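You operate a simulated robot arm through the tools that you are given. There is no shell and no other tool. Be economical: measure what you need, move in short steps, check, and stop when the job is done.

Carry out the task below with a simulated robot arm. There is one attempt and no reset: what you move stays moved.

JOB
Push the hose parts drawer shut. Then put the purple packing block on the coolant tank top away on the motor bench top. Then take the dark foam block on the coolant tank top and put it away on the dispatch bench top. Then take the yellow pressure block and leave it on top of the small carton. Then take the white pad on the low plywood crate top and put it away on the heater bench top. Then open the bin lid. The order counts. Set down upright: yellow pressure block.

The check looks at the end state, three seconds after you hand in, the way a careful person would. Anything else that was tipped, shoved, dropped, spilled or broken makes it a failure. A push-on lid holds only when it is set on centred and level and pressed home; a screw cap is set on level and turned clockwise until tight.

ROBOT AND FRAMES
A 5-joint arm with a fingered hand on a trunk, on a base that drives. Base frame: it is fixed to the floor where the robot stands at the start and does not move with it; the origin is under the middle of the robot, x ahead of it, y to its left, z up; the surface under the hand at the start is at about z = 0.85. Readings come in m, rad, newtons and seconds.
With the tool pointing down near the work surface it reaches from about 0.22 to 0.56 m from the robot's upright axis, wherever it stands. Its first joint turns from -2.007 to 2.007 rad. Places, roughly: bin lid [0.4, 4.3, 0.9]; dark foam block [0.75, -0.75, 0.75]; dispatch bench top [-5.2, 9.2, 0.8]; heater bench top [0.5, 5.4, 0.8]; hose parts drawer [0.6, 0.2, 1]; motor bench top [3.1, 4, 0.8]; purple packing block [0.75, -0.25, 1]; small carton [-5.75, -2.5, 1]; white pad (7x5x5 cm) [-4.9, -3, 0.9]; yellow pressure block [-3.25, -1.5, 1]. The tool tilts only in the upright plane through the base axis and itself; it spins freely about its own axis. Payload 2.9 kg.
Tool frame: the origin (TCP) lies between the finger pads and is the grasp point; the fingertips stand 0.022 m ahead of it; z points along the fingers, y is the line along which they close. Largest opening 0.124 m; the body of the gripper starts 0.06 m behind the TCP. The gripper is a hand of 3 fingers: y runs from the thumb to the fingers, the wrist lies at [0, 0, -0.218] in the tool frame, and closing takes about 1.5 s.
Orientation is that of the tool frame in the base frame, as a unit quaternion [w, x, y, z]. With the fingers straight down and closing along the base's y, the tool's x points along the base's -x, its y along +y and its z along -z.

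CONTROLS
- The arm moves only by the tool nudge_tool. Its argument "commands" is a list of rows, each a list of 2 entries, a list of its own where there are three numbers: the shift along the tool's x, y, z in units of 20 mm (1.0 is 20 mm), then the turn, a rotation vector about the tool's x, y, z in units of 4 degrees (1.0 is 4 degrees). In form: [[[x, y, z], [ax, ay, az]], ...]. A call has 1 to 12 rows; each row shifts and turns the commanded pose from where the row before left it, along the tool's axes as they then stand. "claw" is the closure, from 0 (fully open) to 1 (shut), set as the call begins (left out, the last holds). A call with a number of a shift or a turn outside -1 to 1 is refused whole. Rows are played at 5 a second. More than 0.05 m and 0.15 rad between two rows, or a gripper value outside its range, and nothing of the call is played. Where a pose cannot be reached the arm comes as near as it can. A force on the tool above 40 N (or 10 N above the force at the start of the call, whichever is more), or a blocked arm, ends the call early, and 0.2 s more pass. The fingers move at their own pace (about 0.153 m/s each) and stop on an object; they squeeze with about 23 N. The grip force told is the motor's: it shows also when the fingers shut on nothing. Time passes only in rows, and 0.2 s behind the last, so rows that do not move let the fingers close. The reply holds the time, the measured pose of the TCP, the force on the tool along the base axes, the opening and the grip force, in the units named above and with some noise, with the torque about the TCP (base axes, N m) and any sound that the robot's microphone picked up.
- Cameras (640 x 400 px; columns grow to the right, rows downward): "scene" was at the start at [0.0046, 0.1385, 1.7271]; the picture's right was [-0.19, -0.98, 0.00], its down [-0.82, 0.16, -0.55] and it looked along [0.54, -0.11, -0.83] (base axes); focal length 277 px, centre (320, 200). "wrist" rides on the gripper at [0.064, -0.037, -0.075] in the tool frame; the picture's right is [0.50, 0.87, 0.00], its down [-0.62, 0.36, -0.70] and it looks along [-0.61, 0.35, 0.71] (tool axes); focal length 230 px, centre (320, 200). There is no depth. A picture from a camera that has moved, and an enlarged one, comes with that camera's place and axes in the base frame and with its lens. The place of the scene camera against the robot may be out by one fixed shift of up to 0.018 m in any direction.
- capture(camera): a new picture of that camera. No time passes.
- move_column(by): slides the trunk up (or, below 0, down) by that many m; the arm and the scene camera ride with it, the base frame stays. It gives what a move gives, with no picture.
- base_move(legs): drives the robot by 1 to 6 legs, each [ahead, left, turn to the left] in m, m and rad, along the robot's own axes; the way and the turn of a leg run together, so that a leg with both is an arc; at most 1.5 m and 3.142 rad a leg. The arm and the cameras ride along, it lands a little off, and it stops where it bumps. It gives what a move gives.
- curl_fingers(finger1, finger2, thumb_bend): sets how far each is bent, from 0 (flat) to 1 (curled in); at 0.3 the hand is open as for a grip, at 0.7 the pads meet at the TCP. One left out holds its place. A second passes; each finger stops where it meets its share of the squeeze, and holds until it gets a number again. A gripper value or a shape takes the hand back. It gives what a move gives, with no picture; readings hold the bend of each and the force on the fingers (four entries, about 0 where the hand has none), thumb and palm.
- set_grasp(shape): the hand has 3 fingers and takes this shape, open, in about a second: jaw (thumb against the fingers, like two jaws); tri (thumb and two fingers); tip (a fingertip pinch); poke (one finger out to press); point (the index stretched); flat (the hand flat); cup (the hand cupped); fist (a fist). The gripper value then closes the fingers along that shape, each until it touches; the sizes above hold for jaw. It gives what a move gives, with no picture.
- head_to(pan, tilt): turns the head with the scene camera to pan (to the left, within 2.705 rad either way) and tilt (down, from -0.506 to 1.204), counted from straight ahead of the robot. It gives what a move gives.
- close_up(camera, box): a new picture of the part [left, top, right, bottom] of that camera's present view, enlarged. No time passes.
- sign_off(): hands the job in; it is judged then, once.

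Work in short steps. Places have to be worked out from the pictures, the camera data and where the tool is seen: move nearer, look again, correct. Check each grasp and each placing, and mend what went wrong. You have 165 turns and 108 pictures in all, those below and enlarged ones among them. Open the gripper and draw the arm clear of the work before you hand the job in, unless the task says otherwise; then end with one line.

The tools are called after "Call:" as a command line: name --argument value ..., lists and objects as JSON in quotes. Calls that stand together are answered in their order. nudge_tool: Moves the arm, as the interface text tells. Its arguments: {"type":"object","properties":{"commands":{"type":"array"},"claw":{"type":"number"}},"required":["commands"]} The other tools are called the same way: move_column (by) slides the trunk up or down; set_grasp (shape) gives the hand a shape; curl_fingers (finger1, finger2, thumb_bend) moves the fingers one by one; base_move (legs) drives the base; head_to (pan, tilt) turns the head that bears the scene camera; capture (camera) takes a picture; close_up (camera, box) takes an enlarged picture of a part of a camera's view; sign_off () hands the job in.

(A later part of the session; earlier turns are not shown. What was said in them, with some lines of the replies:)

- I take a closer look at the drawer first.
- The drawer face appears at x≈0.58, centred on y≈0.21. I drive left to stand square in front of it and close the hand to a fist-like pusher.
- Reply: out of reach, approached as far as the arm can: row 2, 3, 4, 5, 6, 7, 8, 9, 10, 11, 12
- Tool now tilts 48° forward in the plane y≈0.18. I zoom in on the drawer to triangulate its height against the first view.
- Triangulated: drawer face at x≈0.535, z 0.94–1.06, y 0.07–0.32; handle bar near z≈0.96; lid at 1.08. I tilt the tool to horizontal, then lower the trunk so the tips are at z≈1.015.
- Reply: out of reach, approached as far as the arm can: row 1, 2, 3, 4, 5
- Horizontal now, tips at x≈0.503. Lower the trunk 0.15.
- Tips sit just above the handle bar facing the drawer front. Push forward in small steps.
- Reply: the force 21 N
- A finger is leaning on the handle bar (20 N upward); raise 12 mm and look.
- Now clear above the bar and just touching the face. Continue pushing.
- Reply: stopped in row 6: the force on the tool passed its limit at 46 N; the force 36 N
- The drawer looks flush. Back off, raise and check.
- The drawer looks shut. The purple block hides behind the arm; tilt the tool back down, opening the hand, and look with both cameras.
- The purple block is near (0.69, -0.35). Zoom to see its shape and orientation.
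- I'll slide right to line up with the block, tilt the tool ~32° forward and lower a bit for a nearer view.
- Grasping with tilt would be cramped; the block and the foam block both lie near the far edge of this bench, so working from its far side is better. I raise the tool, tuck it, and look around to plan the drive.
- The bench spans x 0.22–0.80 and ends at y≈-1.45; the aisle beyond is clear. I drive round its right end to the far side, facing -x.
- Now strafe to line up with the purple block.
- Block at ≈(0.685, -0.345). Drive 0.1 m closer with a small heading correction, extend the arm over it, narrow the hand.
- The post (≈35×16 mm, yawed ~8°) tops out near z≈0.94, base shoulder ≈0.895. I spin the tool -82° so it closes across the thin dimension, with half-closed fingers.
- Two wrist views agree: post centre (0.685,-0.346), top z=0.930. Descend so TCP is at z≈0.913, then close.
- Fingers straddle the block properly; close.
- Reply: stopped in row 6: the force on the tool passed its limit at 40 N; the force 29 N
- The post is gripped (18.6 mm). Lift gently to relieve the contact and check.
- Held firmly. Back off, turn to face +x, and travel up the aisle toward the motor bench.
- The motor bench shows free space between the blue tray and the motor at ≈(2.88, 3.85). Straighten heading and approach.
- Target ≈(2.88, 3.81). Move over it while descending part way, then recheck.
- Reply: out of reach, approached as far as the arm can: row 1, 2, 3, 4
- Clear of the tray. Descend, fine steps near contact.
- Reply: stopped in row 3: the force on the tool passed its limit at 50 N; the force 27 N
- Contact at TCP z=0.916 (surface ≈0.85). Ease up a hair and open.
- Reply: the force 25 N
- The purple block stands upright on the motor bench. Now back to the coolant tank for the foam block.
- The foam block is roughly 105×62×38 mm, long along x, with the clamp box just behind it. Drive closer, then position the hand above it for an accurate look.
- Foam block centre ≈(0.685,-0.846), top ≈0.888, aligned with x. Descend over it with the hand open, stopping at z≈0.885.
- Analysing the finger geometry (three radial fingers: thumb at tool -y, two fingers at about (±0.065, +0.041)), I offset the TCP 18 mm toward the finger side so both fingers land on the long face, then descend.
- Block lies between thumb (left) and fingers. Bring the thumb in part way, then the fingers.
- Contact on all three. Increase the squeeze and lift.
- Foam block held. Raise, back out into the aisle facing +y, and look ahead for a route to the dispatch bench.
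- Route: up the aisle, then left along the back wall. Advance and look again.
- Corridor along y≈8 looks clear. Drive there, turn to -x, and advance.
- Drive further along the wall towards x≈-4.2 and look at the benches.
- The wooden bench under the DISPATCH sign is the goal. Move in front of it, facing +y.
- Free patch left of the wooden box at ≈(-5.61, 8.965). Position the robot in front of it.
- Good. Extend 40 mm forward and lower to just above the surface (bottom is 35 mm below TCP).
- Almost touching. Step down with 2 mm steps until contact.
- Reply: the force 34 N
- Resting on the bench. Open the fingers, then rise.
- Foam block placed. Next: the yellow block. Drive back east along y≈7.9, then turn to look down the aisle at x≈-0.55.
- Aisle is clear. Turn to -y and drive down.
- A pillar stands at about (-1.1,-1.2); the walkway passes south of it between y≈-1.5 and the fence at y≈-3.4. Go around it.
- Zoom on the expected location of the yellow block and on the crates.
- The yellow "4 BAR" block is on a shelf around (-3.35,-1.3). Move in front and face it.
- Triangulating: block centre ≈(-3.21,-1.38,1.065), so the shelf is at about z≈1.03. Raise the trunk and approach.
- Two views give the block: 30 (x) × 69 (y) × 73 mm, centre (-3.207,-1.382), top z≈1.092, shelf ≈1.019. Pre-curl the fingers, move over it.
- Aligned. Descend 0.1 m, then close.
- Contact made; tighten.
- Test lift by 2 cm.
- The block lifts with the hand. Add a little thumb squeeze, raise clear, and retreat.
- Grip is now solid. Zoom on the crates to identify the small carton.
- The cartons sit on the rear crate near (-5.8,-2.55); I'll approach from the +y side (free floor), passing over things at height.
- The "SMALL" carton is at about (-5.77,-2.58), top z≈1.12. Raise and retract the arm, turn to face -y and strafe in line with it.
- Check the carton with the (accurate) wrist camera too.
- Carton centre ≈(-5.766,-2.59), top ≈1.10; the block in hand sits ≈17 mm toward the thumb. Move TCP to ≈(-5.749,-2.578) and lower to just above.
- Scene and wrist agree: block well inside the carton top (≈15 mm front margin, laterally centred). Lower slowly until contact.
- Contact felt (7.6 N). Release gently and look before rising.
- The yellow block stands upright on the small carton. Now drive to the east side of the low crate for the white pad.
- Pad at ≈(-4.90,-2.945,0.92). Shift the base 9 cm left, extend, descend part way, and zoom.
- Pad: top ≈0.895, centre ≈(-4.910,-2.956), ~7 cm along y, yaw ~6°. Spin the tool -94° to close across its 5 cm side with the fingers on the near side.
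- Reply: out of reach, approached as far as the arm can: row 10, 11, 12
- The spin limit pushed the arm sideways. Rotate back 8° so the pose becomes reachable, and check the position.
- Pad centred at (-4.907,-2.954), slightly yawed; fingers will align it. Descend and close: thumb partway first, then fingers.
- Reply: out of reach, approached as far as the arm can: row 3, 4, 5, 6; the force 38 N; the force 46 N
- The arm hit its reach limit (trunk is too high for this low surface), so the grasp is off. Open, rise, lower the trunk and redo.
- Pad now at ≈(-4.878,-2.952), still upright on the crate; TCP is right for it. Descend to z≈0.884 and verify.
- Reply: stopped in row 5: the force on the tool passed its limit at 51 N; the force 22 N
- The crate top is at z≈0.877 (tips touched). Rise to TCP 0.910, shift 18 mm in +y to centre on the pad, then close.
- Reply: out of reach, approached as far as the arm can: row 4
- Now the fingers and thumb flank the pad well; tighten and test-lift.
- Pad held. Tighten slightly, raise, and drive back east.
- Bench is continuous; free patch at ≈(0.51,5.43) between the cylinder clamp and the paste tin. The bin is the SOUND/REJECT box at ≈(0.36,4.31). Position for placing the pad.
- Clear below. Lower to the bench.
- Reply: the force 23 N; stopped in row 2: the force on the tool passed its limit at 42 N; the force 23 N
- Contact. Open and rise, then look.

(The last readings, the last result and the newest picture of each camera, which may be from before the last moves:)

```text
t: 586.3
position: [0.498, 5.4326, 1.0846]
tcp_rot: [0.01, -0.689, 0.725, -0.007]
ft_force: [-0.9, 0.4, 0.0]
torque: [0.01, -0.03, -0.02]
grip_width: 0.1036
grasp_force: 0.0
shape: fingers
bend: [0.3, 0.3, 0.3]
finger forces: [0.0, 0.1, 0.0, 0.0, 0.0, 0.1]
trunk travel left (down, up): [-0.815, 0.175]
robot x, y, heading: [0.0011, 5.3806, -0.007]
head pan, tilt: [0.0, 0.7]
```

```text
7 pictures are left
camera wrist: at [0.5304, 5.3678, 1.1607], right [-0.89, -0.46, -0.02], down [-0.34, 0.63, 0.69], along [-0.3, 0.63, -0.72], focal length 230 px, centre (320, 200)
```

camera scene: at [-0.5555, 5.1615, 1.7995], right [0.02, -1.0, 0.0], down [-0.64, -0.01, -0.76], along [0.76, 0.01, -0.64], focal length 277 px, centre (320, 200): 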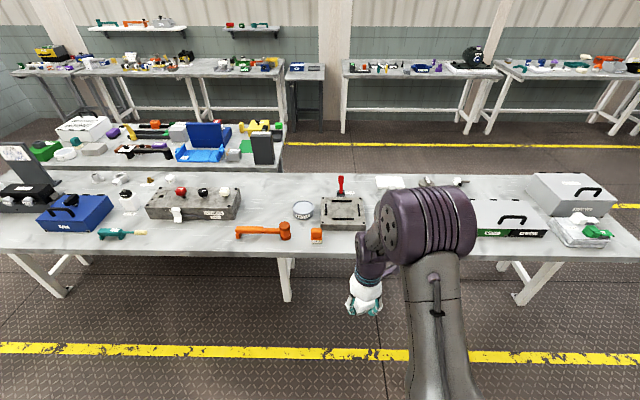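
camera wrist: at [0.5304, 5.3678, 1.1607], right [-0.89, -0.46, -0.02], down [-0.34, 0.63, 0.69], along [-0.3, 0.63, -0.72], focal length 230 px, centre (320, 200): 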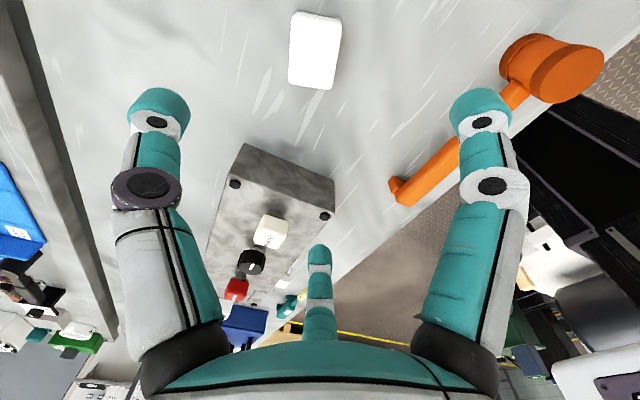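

Pad is set down flat. Now the bin: back off, strafe right to line up with the lid handle, and look from above.

Call:
base_move --legs '[[-0.35, 0, 0.008], [0, -1.11, 0], [0.2, 0, 0]]'

Call:
capture --camera "wrist"

```text
t: 595.0
position: [0.3568, 4.3313, 1.0841]
tcp_rot: [0.01, -0.693, 0.721, -0.007]
ft_force: [0.8, 0.0, -0.1]
torque: [0.05, -0.01, -0.04]
grip_width: 0.1038
grasp_force: 0.1
shape: fingers
bend: [0.3, 0.3, 0.3]
finger forces: [0.1, 0.0, 0.0, 0.0, 0.0, 0.0]
trunk travel left (down, up): [-0.815, 0.175]
robot x, y, heading: [-0.1444, 4.2712, 0.003]
head pan, tilt: [0.0, 0.7]
```

```text
6 pictures are left
camera wrist: at [0.3886, 4.2658, 1.1602], right [-0.88, -0.47, -0.02], down [-0.35, 0.63, 0.69], along [-0.31, 0.62, -0.72], focal length 230 px, centre (320, 200)
```

wrist: 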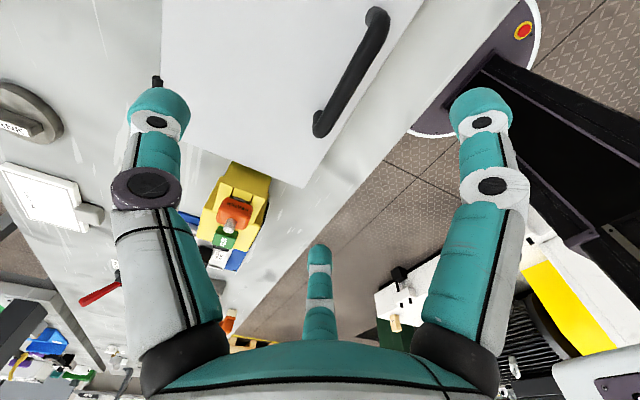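

Handle bar middle ≈(0.342,4.312,0.943); hinge at x≈0.51. To have reach for the arc, drive 0.14 m closer, pull the arm back over the bar, and check from the wrist.

Call:
base_move --legs '[[0.14, 0, -0.003]]'

Call:
nudge_tool --commands '[[[0, 0, 0], [0, 0, 1]], [[0, 0, 0], [0, 0, 0.5]], [[0.2, 1, 0], [0, 0, 0]], [[0.2, 1, 0], [0, 0, 0]], [[0.2, 1, 0], [0, 0, 0]], [[0.2, 1, 0], [0, 0, 0]], [[0.2, 1, 0], [0, 0, 0]], [[0.1, 1, 0], [0, 0, 0]], [[0, 1, 0], [0, 0, 0]], [[0, 0.7, 0], [0, 0, 0]], [[0, 0, 0], [0, 0, 0]]]'

```text
t: 596.4
position: [0.4981, 4.327, 1.0856]
tcp_rot: [0.011, -0.691, 0.723, -0.007]
ft_force: [0.0, 0.0, 0.7]
torque: [0.0, 0.01, 0.01]
grip_width: 0.1036
grasp_force: 0.1
shape: fingers
bend: [0.3, 0.3, 0.3]
finger forces: [0.1, 0.0, 0.0, 0.0, 0.0, 0.1]
trunk travel left (down, up): [-0.815, 0.175]
robot x, y, heading: [-0.0008, 4.2673, -0.004]
head pan, tilt: [0.0, 0.7]
```

```text
t: 598.8
position: [0.343, 4.33, 1.0801]
tcp_rot: [0.011, -0.652, 0.758, -0.007]
ft_force: [-0.2, 0.2, 0.2]
torque: [-0.01, 0.01, -0.02]
grip_width: 0.1038
grasp_force: 0.0
shape: fingers
bend: [0.3, 0.3, 0.3]
finger forces: [0.0, 0.1, 0.1, 0.0, 0.0, 0.0]
trunk travel left (down, up): [-0.815, 0.175]
robot x, y, heading: [-0.0016, 4.2732, -0.006]
head pan, tilt: [0.0, 0.7]
```

Call:
nudge_tool --commands '[[[0.8, -0.1, 0], [0, 0, 0]], [[0, 0, 1], [0, 0, 0]], [[0, 0, 1], [0, 0, 0]], [[0, 0, 1], [0, 0, 0]], [[0, 0, 1], [0, 0, 0]], [[0, 0, 0], [0, 0, 0]]]'

Call:
capture --camera "wrist"

```text
t: 600.1
position: [0.3445, 4.3137, 1.0011]
tcp_rot: [0.011, -0.653, 0.758, -0.007]
ft_force: [0.1, 0.4, -0.4]
torque: [0.04, 0.04, -0.03]
grip_width: 0.1036
grasp_force: 0.0
shape: fingers
bend: [0.3, 0.3, 0.3]
finger forces: [0.1, 0.0, 0.0, 0.0, 0.1, 0.0]
trunk travel left (down, up): [-0.815, 0.175]
robot x, y, heading: [0.0024, 4.271, -0.003]
head pan, tilt: [0.0, 0.7]
```

```text
5 pictures are left
camera wrist: at [0.3688, 4.2457, 1.0764], right [-0.93, -0.36, -0.03], down [-0.28, 0.66, 0.7], along [-0.24, 0.66, -0.72], focal length 230 px, centre (320, 200)
```

wrist: 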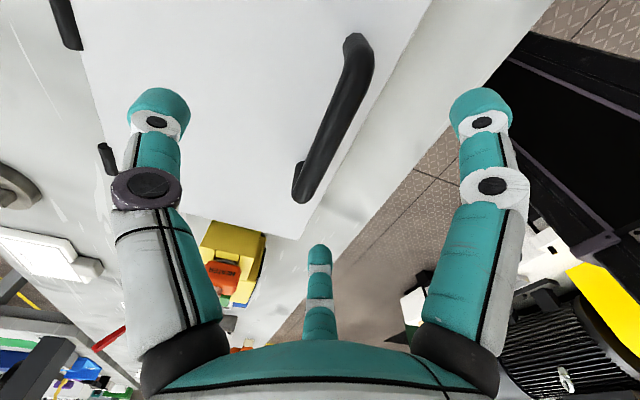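

Aligned over the bar. Descend to z≈0.945 and close.

Call:
nudge_tool --commands '[[[0, 0.15, 1], [0, 0, 0]], [[0, 0, 0.8], [0, 0, 0]], [[0, 0, 0.5], [0, 0, 0]], [[0, 0, 0.5], [0, 0, 0]], [[0, 0, 0], [0, 0, 0]]]'

Call:
curl_fingers --finger1 0.62 --finger2 0.62 --thumb_bend 0.6

```text
t: 601.4
position: [0.3436, 4.3144, 0.946]
tcp_rot: [0.01, -0.652, 0.758, -0.007]
ft_force: [0.0, -0.1, 1.2]
torque: [0.01, 0.01, -0.02]
grip_width: 0.1037
grasp_force: 0.1
shape: fingers
bend: [0.3, 0.3, 0.3]
finger forces: [0.0, 0.0, 0.0, 0.0, 0.0, 0.1]
trunk travel left (down, up): [-0.815, 0.175]
robot x, y, heading: [-0.002, 4.2716, -0.005]
head pan, tilt: [0.0, 0.7]
```

```text
t: 602.4
position: [0.341, 4.3146, 0.9452]
tcp_rot: [0.011, -0.652, 0.758, -0.007]
ft_force: [-6.0, 2.8, 0.0]
torque: [-0.01, -0.05, 0.16]
grip_width: 0.0203
grasp_force: 3.1
shape: fingers
bend: [0.62, 0.58, 0.6]
finger forces: [0.0, 6.3, 0.0, 0.1, 0.0, 0.0]
trunk travel left (down, up): [-0.815, 0.175]
robot x, y, heading: [-0.002, 4.2665, 0.0]
head pan, tilt: [0.0, 0.7]
```

A finger is on the bar; close fully.

Call:
curl_fingers --finger1 0.95 --finger2 0.95 --thumb_bend 0.9

Call:
capture --camera "wrist"

```text
t: 603.4
position: [0.3411, 4.3144, 0.9458]
tcp_rot: [0.011, -0.652, 0.758, -0.007]
ft_force: [-7.0, -0.3, -0.2]
torque: [0.0, -0.02, 0.2]
grip_width: 0.0002
grasp_force: 3.7
shape: fingers
bend: [0.85, 0.84, 0.79]
finger forces: [0.0, 7.2, 0.0, 0.0, 0.4, 0.1]
trunk travel left (down, up): [-0.815, 0.175]
robot x, y, heading: [0.0016, 4.2718, 0.002]
head pan, tilt: [0.0, 0.7]
```

```text
4 pictures are left
camera wrist: at [0.3665, 4.2455, 1.0212], right [-0.93, -0.36, -0.03], down [-0.28, 0.66, 0.7], along [-0.24, 0.66, -0.72], focal length 230 px, centre (320, 200)
```

wrist: 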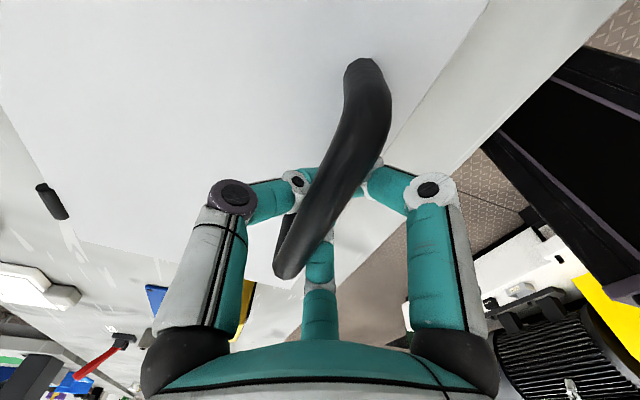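

The fingers are hooked and closed under the handle bar. Lift along the hinge arc, first 35°.

Call:
nudge_tool --commands '[[[-0.05, -0.36, -1], [0, 0, 0]], [[-0.07, -0.5, -1], [0, 0, 0]], [[-0.09, -0.62, -1], [0, 0, 0]], [[-0.11, -0.74, -0.86], [0, 0, 0]], [[-0.13, -0.84, -0.76], [0, 0, 0]], [[0, 0, 0], [0, 0, 0]]]'

```text
t: 604.8
position: [0.4036, 4.3129, 1.0372]
tcp_rot: [0.011, -0.652, 0.758, -0.006]
ft_force: [6.7, 1.0, -12.2]
torque: [0.01, 0.17, 0.03]
grip_width: 0.0
grasp_force: 4.1
shape: fingers
bend: [0.85, 0.84, 0.78]
finger forces: [0.0, 0.0, 0.0, 0.0, 8.4, 0.0]
trunk travel left (down, up): [-0.815, 0.175]
robot x, y, heading: [-0.0007, 4.2694, -0.004]
head pan, tilt: [0.0, 0.7]
```

Lifting (12 N load). Continue the arc.

Call:
nudge_tool --commands '[[[-0.14, -0.93, -0.63], [0, 0, 0]], [[-0.15, -1, -0.5], [0, 0, 0]], [[-0.15, -1, -0.37], [0, 0, 0]], [[-0.16, -1, -0.22], [0, 0, 0]], [[0, 0, 0], [0, 0, 0]]]'

Call:
capture --camera "scene"

```text
t: 606.0
position: [0.485, 4.3145, 1.0714]
tcp_rot: [0.008, -0.652, 0.758, -0.006]
ft_force: [1.2, -2.6, -40.4]
torque: [-0.04, 0.37, 0.08]
grip_width: 0.0
grasp_force: 23.7
shape: fingers
bend: [0.85, 0.84, 0.74]
finger forces: [0.0, 2.7, 0.0, 0.0, 44.0, 0.0]
trunk travel left (down, up): [-0.815, 0.175]
robot x, y, heading: [-0.0039, 4.2693, -0.0]
head pan, tilt: [0.0, 0.7]
```

```text
3 pictures are left
camera scene: at [0.027, 4.4221, 1.7392], right [0.0, -1.0, 0.0], down [-0.65, 0.0, -0.76], along [0.76, 0.0, -0.65], focal length 277 px, centre (320, 200)
```

scene: 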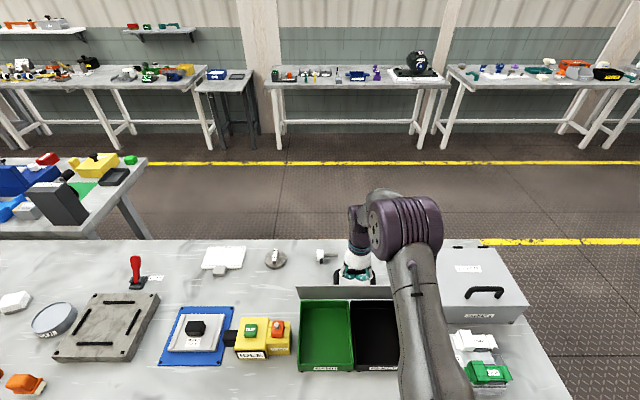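

The lid is nearly upright, but the pull is high (40 N); ease down slightly while moving further back.

Call:
nudge_tool --commands '[[[-0.05, -0.3, 0.3], [0, 0, 0]], [[-0.08, -0.6, 0.1], [0, 0, 0]], [[-0.08, -0.6, 0.1], [0, 0, 0]], [[0, 0, 0], [0, 0, 0]]]'

```text
t: 607.0
position: [0.5117, 4.3131, 1.0664]
tcp_rot: [0.011, -0.652, 0.758, -0.008]
ft_force: [-1.6, 0.3, 1.2]
torque: [-0.01, -0.02, 0.03]
grip_width: 0.0
grasp_force: 0.4
shape: fingers
bend: [0.86, 0.85, 0.79]
finger forces: [0.0, 1.2, 0.0, 0.0, 0.6, 0.0]
trunk travel left (down, up): [-0.815, 0.175]
robot x, y, heading: [0.0023, 4.2697, -0.002]
head pan, tilt: [0.0, 0.7]
```

Forces vanish — near balance. Continue a little further back past vertical.

Call:
nudge_tool --commands '[[[-0.08, -0.6, 0.05], [0, 0, 0]], [[-0.08, -0.6, 0.15], [0, 0, 0]], [[-0.08, -0.6, 0.2], [0, 0, 0]], [[0, 0, 0], [0, 0, 0]]]'

Call:
close_up --camera "scene" --box '[270, 200, 430, 390]'

```text
t: 608.0
position: [0.5479, 4.3132, 1.0589]
tcp_rot: [0.011, -0.652, 0.758, -0.008]
ft_force: [0.3, 3.6, 6.5]
torque: [-0.27, 0.13, -0.01]
grip_width: 0.0002
grasp_force: 3.9
shape: fingers
bend: [0.86, 0.85, 0.79]
finger forces: [6.6, 0.9, 0.0, 0.0, 0.0, 0.1]
trunk travel left (down, up): [-0.815, 0.175]
robot x, y, heading: [0.0015, 4.2698, -0.004]
head pan, tilt: [0.0, 0.7]
```

```text
2.11 times, centred on (350, 295) of scene
camera zoom: at [0.0185, 4.4236, 1.7396], right [0.0, -1.0, 0.0], down [-0.64, 0.0, -0.77], along [0.77, 0.0, -0.64], focal length 583 px, centre (257, 0)
```

zoom: 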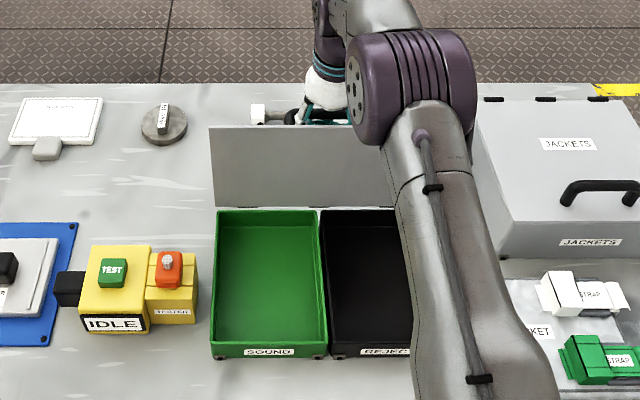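

Lid stands at about 90°. Pull a bit further so that it leans back securely against its stop.

Call:
nudge_tool --commands '[[[-0.07, -0.5, 0.15], [0, 0, 0]], [[-0.07, -0.5, 0.2], [0, 0, 0]], [[-0.07, -0.5, 0.22], [0, 0, 0]], [[0, 0, 0], [0, 0, 0]]]'

```text
t: 609.0
position: [0.5792, 4.3156, 1.0479]
tcp_rot: [0.01, -0.652, 0.758, -0.009]
ft_force: [2.5, 13.2, 10.1]
torque: [-0.66, 0.33, -0.26]
grip_width: 0.0
grasp_force: 9.8
shape: fingers
bend: [0.86, 0.85, 0.79]
finger forces: [17.1, 2.3, 0.1, 0.0, 0.1, 0.0]
trunk travel left (down, up): [-0.815, 0.175]
robot x, y, heading: [-0.0015, 4.2702, 0.0]
head pan, tilt: [0.0, 0.7]
```

Call:
nudge_tool --commands '[[[0, 0, -0.25], [0, 0, 0]], [[0, 0, 0], [0, 0, 0]], [[0, 0, 0], [0, 0, 0]]]'

Call:
close_up --camera "scene" --box '[270, 200, 430, 390]'

```text
t: 609.8
position: [0.5795, 4.3144, 1.051]
tcp_rot: [0.009, -0.652, 0.758, -0.008]
ft_force: [-2.9, 9.3, -8.1]
torque: [-0.38, -0.02, -0.1]
grip_width: 0.0
grasp_force: 6.8
shape: fingers
bend: [0.86, 0.85, 0.79]
finger forces: [7.4, 5.5, 0.1, 0.0, 0.7, 0.0]
trunk travel left (down, up): [-0.815, 0.175]
robot x, y, heading: [0.0003, 4.2715, 0.001]
head pan, tilt: [0.0, 0.7]
```

```text
2.11 times, centred on (350, 295) of scene
camera zoom: at [0.0199, 4.426, 1.7391], right [0.0, -1.0, 0.0], down [-0.64, 0.0, -0.76], along [0.76, 0.0, -0.64], focal length 583 px, centre (257, 0)
```

zoom: 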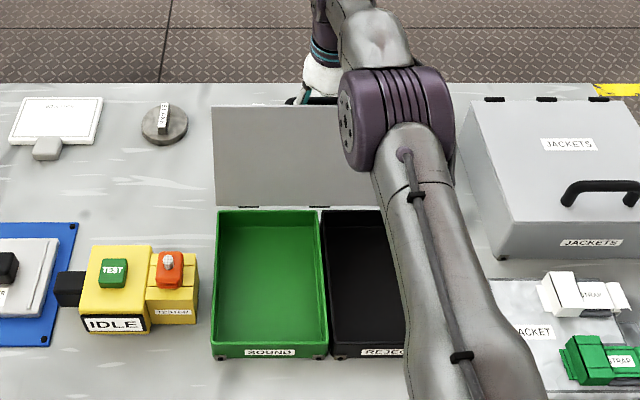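

The lid now leans past vertical (~100°). Feel for the stop a little further.

Call:
nudge_tool --commands '[[[-0.07, -0.5, 0.25], [0, 0, 0]], [[-0.07, -0.5, 0.27], [0, 0, 0]], [[-0.07, -0.5, 0.3], [0, 0, 0]], [[0, 0, 0], [0, 0, 0]]]'

```text
t: 610.8
position: [0.5848, 4.3161, 1.0442]
tcp_rot: [0.012, -0.653, 0.757, -0.011]
ft_force: [8.3, 21.6, 24.2]
torque: [-0.83, 0.91, -0.56]
grip_width: 0.0
grasp_force: 25.1
shape: fingers
bend: [0.85, 0.85, 0.79]
finger forces: [38.0, 11.4, 0.1, 0.0, 0.4, 0.0]
out of reach, approached as far as the arm can: row 1, 2, 3
trunk travel left (down, up): [-0.815, 0.175]
robot x, y, heading: [0.0012, 4.2683, 0.0]
head pan, tilt: [0.0, 0.7]
```

Reach limit; undo that press, then open the thumb and partly uncurl the fingers to unhook, and check forces.

Call:
nudge_tool --commands '[[[0.05, 0.2, -0.3], [0, 0, 0]], [[0, 0, 0], [0, 0, 0]]]'

Call:
curl_fingers --thumb_bend 0.35

Call:
curl_fingers --finger1 0.62 --finger2 0.62

```text
t: 611.4
position: [0.579, 4.315, 1.0489]
tcp_rot: [0.008, -0.652, 0.758, -0.009]
ft_force: [0.4, 25.0, -2.5]
torque: [-0.5, 0.01, -0.67]
grip_width: 0.0002
grasp_force: 11.9
shape: fingers
bend: [0.84, 0.84, 0.79]
finger forces: [23.2, 0.2, 0.0, 0.0, 0.9, 0.1]
trunk travel left (down, up): [-0.815, 0.175]
robot x, y, heading: [-0.0039, 4.2707, -0.0]
head pan, tilt: [0.0, 0.7]
```

```text
t: 612.4
position: [0.5801, 4.3131, 1.0502]
tcp_rot: [0.009, -0.652, 0.758, -0.009]
ft_force: [0.1, 19.3, 0.2]
torque: [-0.37, 0.02, -0.49]
grip_width: 0.0494
grasp_force: 10.0
shape: fingers
bend: [0.85, 0.86, 0.35]
finger forces: [19.3, 0.4, 0.0, 0.0, 0.0, 0.0]
trunk travel left (down, up): [-0.815, 0.175]
robot x, y, heading: [-0.0046, 4.2668, -0.0]
head pan, tilt: [0.0, 0.7]
```

```text
t: 613.4
position: [0.5803, 4.3105, 1.0498]
tcp_rot: [0.01, -0.652, 0.758, -0.009]
ft_force: [2.2, 6.0, 2.8]
torque: [-0.27, 0.15, -0.1]
grip_width: 0.0533
grasp_force: 4.0
shape: fingers
bend: [0.66, 0.62, 0.35]
finger forces: [7.5, 0.0, 0.1, 0.0, 0.1, 0.0]
trunk travel left (down, up): [-0.815, 0.175]
robot x, y, heading: [0.0005, 4.2711, -0.006]
head pan, tilt: [0.0, 0.7]
```

Finger 1 rubs something on its -y side; shift 6 mm +y and rise slowly.

Call:
nudge_tool --commands '[[[-0.3, 0, 0], [0, 0, 0]], [[0, 0, -0.4], [0, 0, 0]], [[0, 0, -0.4], [0, 0, 0]], [[0, 0, -0.4], [0, 0, 0]], [[0, 0, 0], [0, 0, 0]]]'

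```text
t: 614.5
position: [0.58, 4.3158, 1.0729]
tcp_rot: [0.01, -0.652, 0.758, -0.007]
ft_force: [-5.1, -2.1, -9.1]
torque: [-0.16, 0.1, 0.29]
grip_width: 0.0564
grasp_force: 7.1
shape: fingers
bend: [0.63, 0.6, 0.35]
finger forces: [3.2, 10.0, 0.0, 0.0, 0.0, 0.0]
trunk travel left (down, up): [-0.815, 0.175]
robot x, y, heading: [-0.0034, 4.2723, -0.006]
head pan, tilt: [0.0, 0.7]
```

Uncurl a bit more and rise further.

Call:
curl_fingers --finger1 0.52 --finger2 0.52 --thumb_bend 0.3

Call:
nudge_tool --commands '[[[0, 0, -0.4], [0, 0, 0]], [[0, 0, -0.5], [0, 0, 0]], [[0, 0, -0.5], [0, 0, 0]], [[0, 0, 0], [0, 0, 0]]]'

```text
t: 615.5
position: [0.5824, 4.3154, 1.0734]
tcp_rot: [0.01, -0.652, 0.758, -0.007]
ft_force: [0.9, -0.6, 0.1]
torque: [-0.05, 0.14, 0.18]
grip_width: 0.0739
grasp_force: 2.5
shape: fingers
bend: [0.53, 0.53, 0.3]
finger forces: [2.9, 2.3, 0.0, 0.0, 0.0, 0.0]
trunk travel left (down, up): [-0.815, 0.175]
robot x, y, heading: [-0.0046, 4.2709, 0.001]
head pan, tilt: [0.0, 0.7]
```

```text
t: 616.5
position: [0.5795, 4.3163, 1.1008]
tcp_rot: [0.01, -0.652, 0.758, -0.008]
ft_force: [-0.4, 0.1, 0.4]
torque: [-0.02, -0.05, -0.02]
grip_width: 0.0755
grasp_force: 0.1
shape: fingers
bend: [0.52, 0.52, 0.3]
finger forces: [0.1, 0.1, 0.0, 0.1, 0.0, 0.1]
trunk travel left (down, up): [-0.815, 0.175]
robot x, y, heading: [-0.0014, 4.2746, -0.0]
head pan, tilt: [0.0, 0.7]
```

Free. Raise with the trunk straight up well above the lid, then retreat and look.

Call:
move_column --by 0.16

Call:
base_move --legs '[[-0.5, 0, 0]]'

Call:
capture --camera "scene"

```text
t: 618.4
position: [0.5795, 4.3178, 1.2606]
tcp_rot: [0.01, -0.652, 0.758, -0.007]
ft_force: [0.9, 0.0, 0.0]
torque: [-0.02, 0.01, -0.02]
grip_width: 0.0755
grasp_force: 0.1
shape: fingers
bend: [0.52, 0.52, 0.3]
finger forces: [0.1, 0.0, 0.0, 0.1, 0.1, 0.0]
trunk travel left (down, up): [-0.975, 0.015]
robot x, y, heading: [-0.0029, 4.2687, -0.003]
head pan, tilt: [0.0, 0.7]
```

```text
t: 621.4
position: [0.0749, 4.3161, 1.2606]
tcp_rot: [0.01, -0.65, 0.76, -0.008]
ft_force: [0.4, 0.4, -0.9]
torque: [-0.03, 0.0, -0.02]
grip_width: 0.0755
grasp_force: 0.0
shape: fingers
bend: [0.52, 0.52, 0.3]
finger forces: [0.1, 0.0, 0.0, 0.1, 0.0, 0.0]
trunk travel left (down, up): [-0.975, 0.015]
robot x, y, heading: [-0.5067, 4.2759, -0.006]
head pan, tilt: [0.0, 0.7]
```

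```text
0 pictures are left
camera scene: at [-0.4839, 4.4256, 1.8996], right [-0.01, -1.0, 0.0], down [-0.64, 0.01, -0.76], along [0.76, -0.01, -0.64], focal length 277 px, centre (320, 200)
```

scene: 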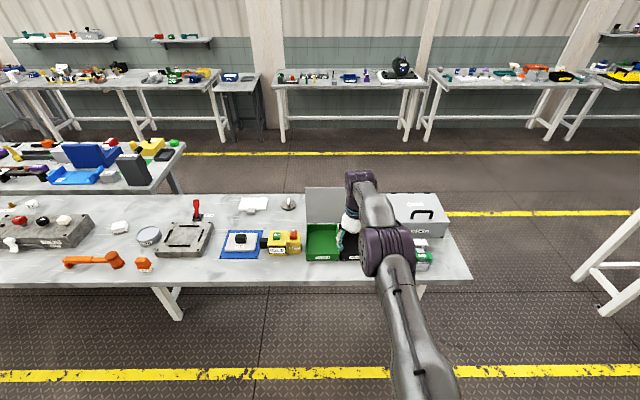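

The lid stands open, and the white pad is visible in place. Open the hand and hand in.

Call:
nudge_tool --commands '[[[0, 0, 0], [0, 0, 0]], [[0, 0, 0], [0, 0, 0]], [[0, 0, 0], [0, 0, 0]]]' --claw 0

Call:
sign_off

```text
t: 622.1
position: [0.0732, 4.3169, 1.2618]
tcp_rot: [0.011, -0.65, 0.76, -0.007]
ft_force: [-0.4, -0.1, -0.2]
torque: [0.02, -0.01, -0.01]
grip_width: 0.1238
grasp_force: 0.2
shape: jaw
bend: [0.3, 0.3, 0.3]
finger forces: [0.0, 0.1, 0.0, 0.0, 0.0, 0.0]
trunk travel left (down, up): [-0.975, 0.015]
robot x, y, heading: [-0.5082, 4.2763, -0.012]
head pan, tilt: [0.0, 0.7]
```

```text
The job is handed in.
```

I did all six steps in order and handed the job in: the drawer is shut, the purple, foam and white pieces are on their benches, the yellow block stands upright on the small carton, and the bin lid stands open just past vertical.
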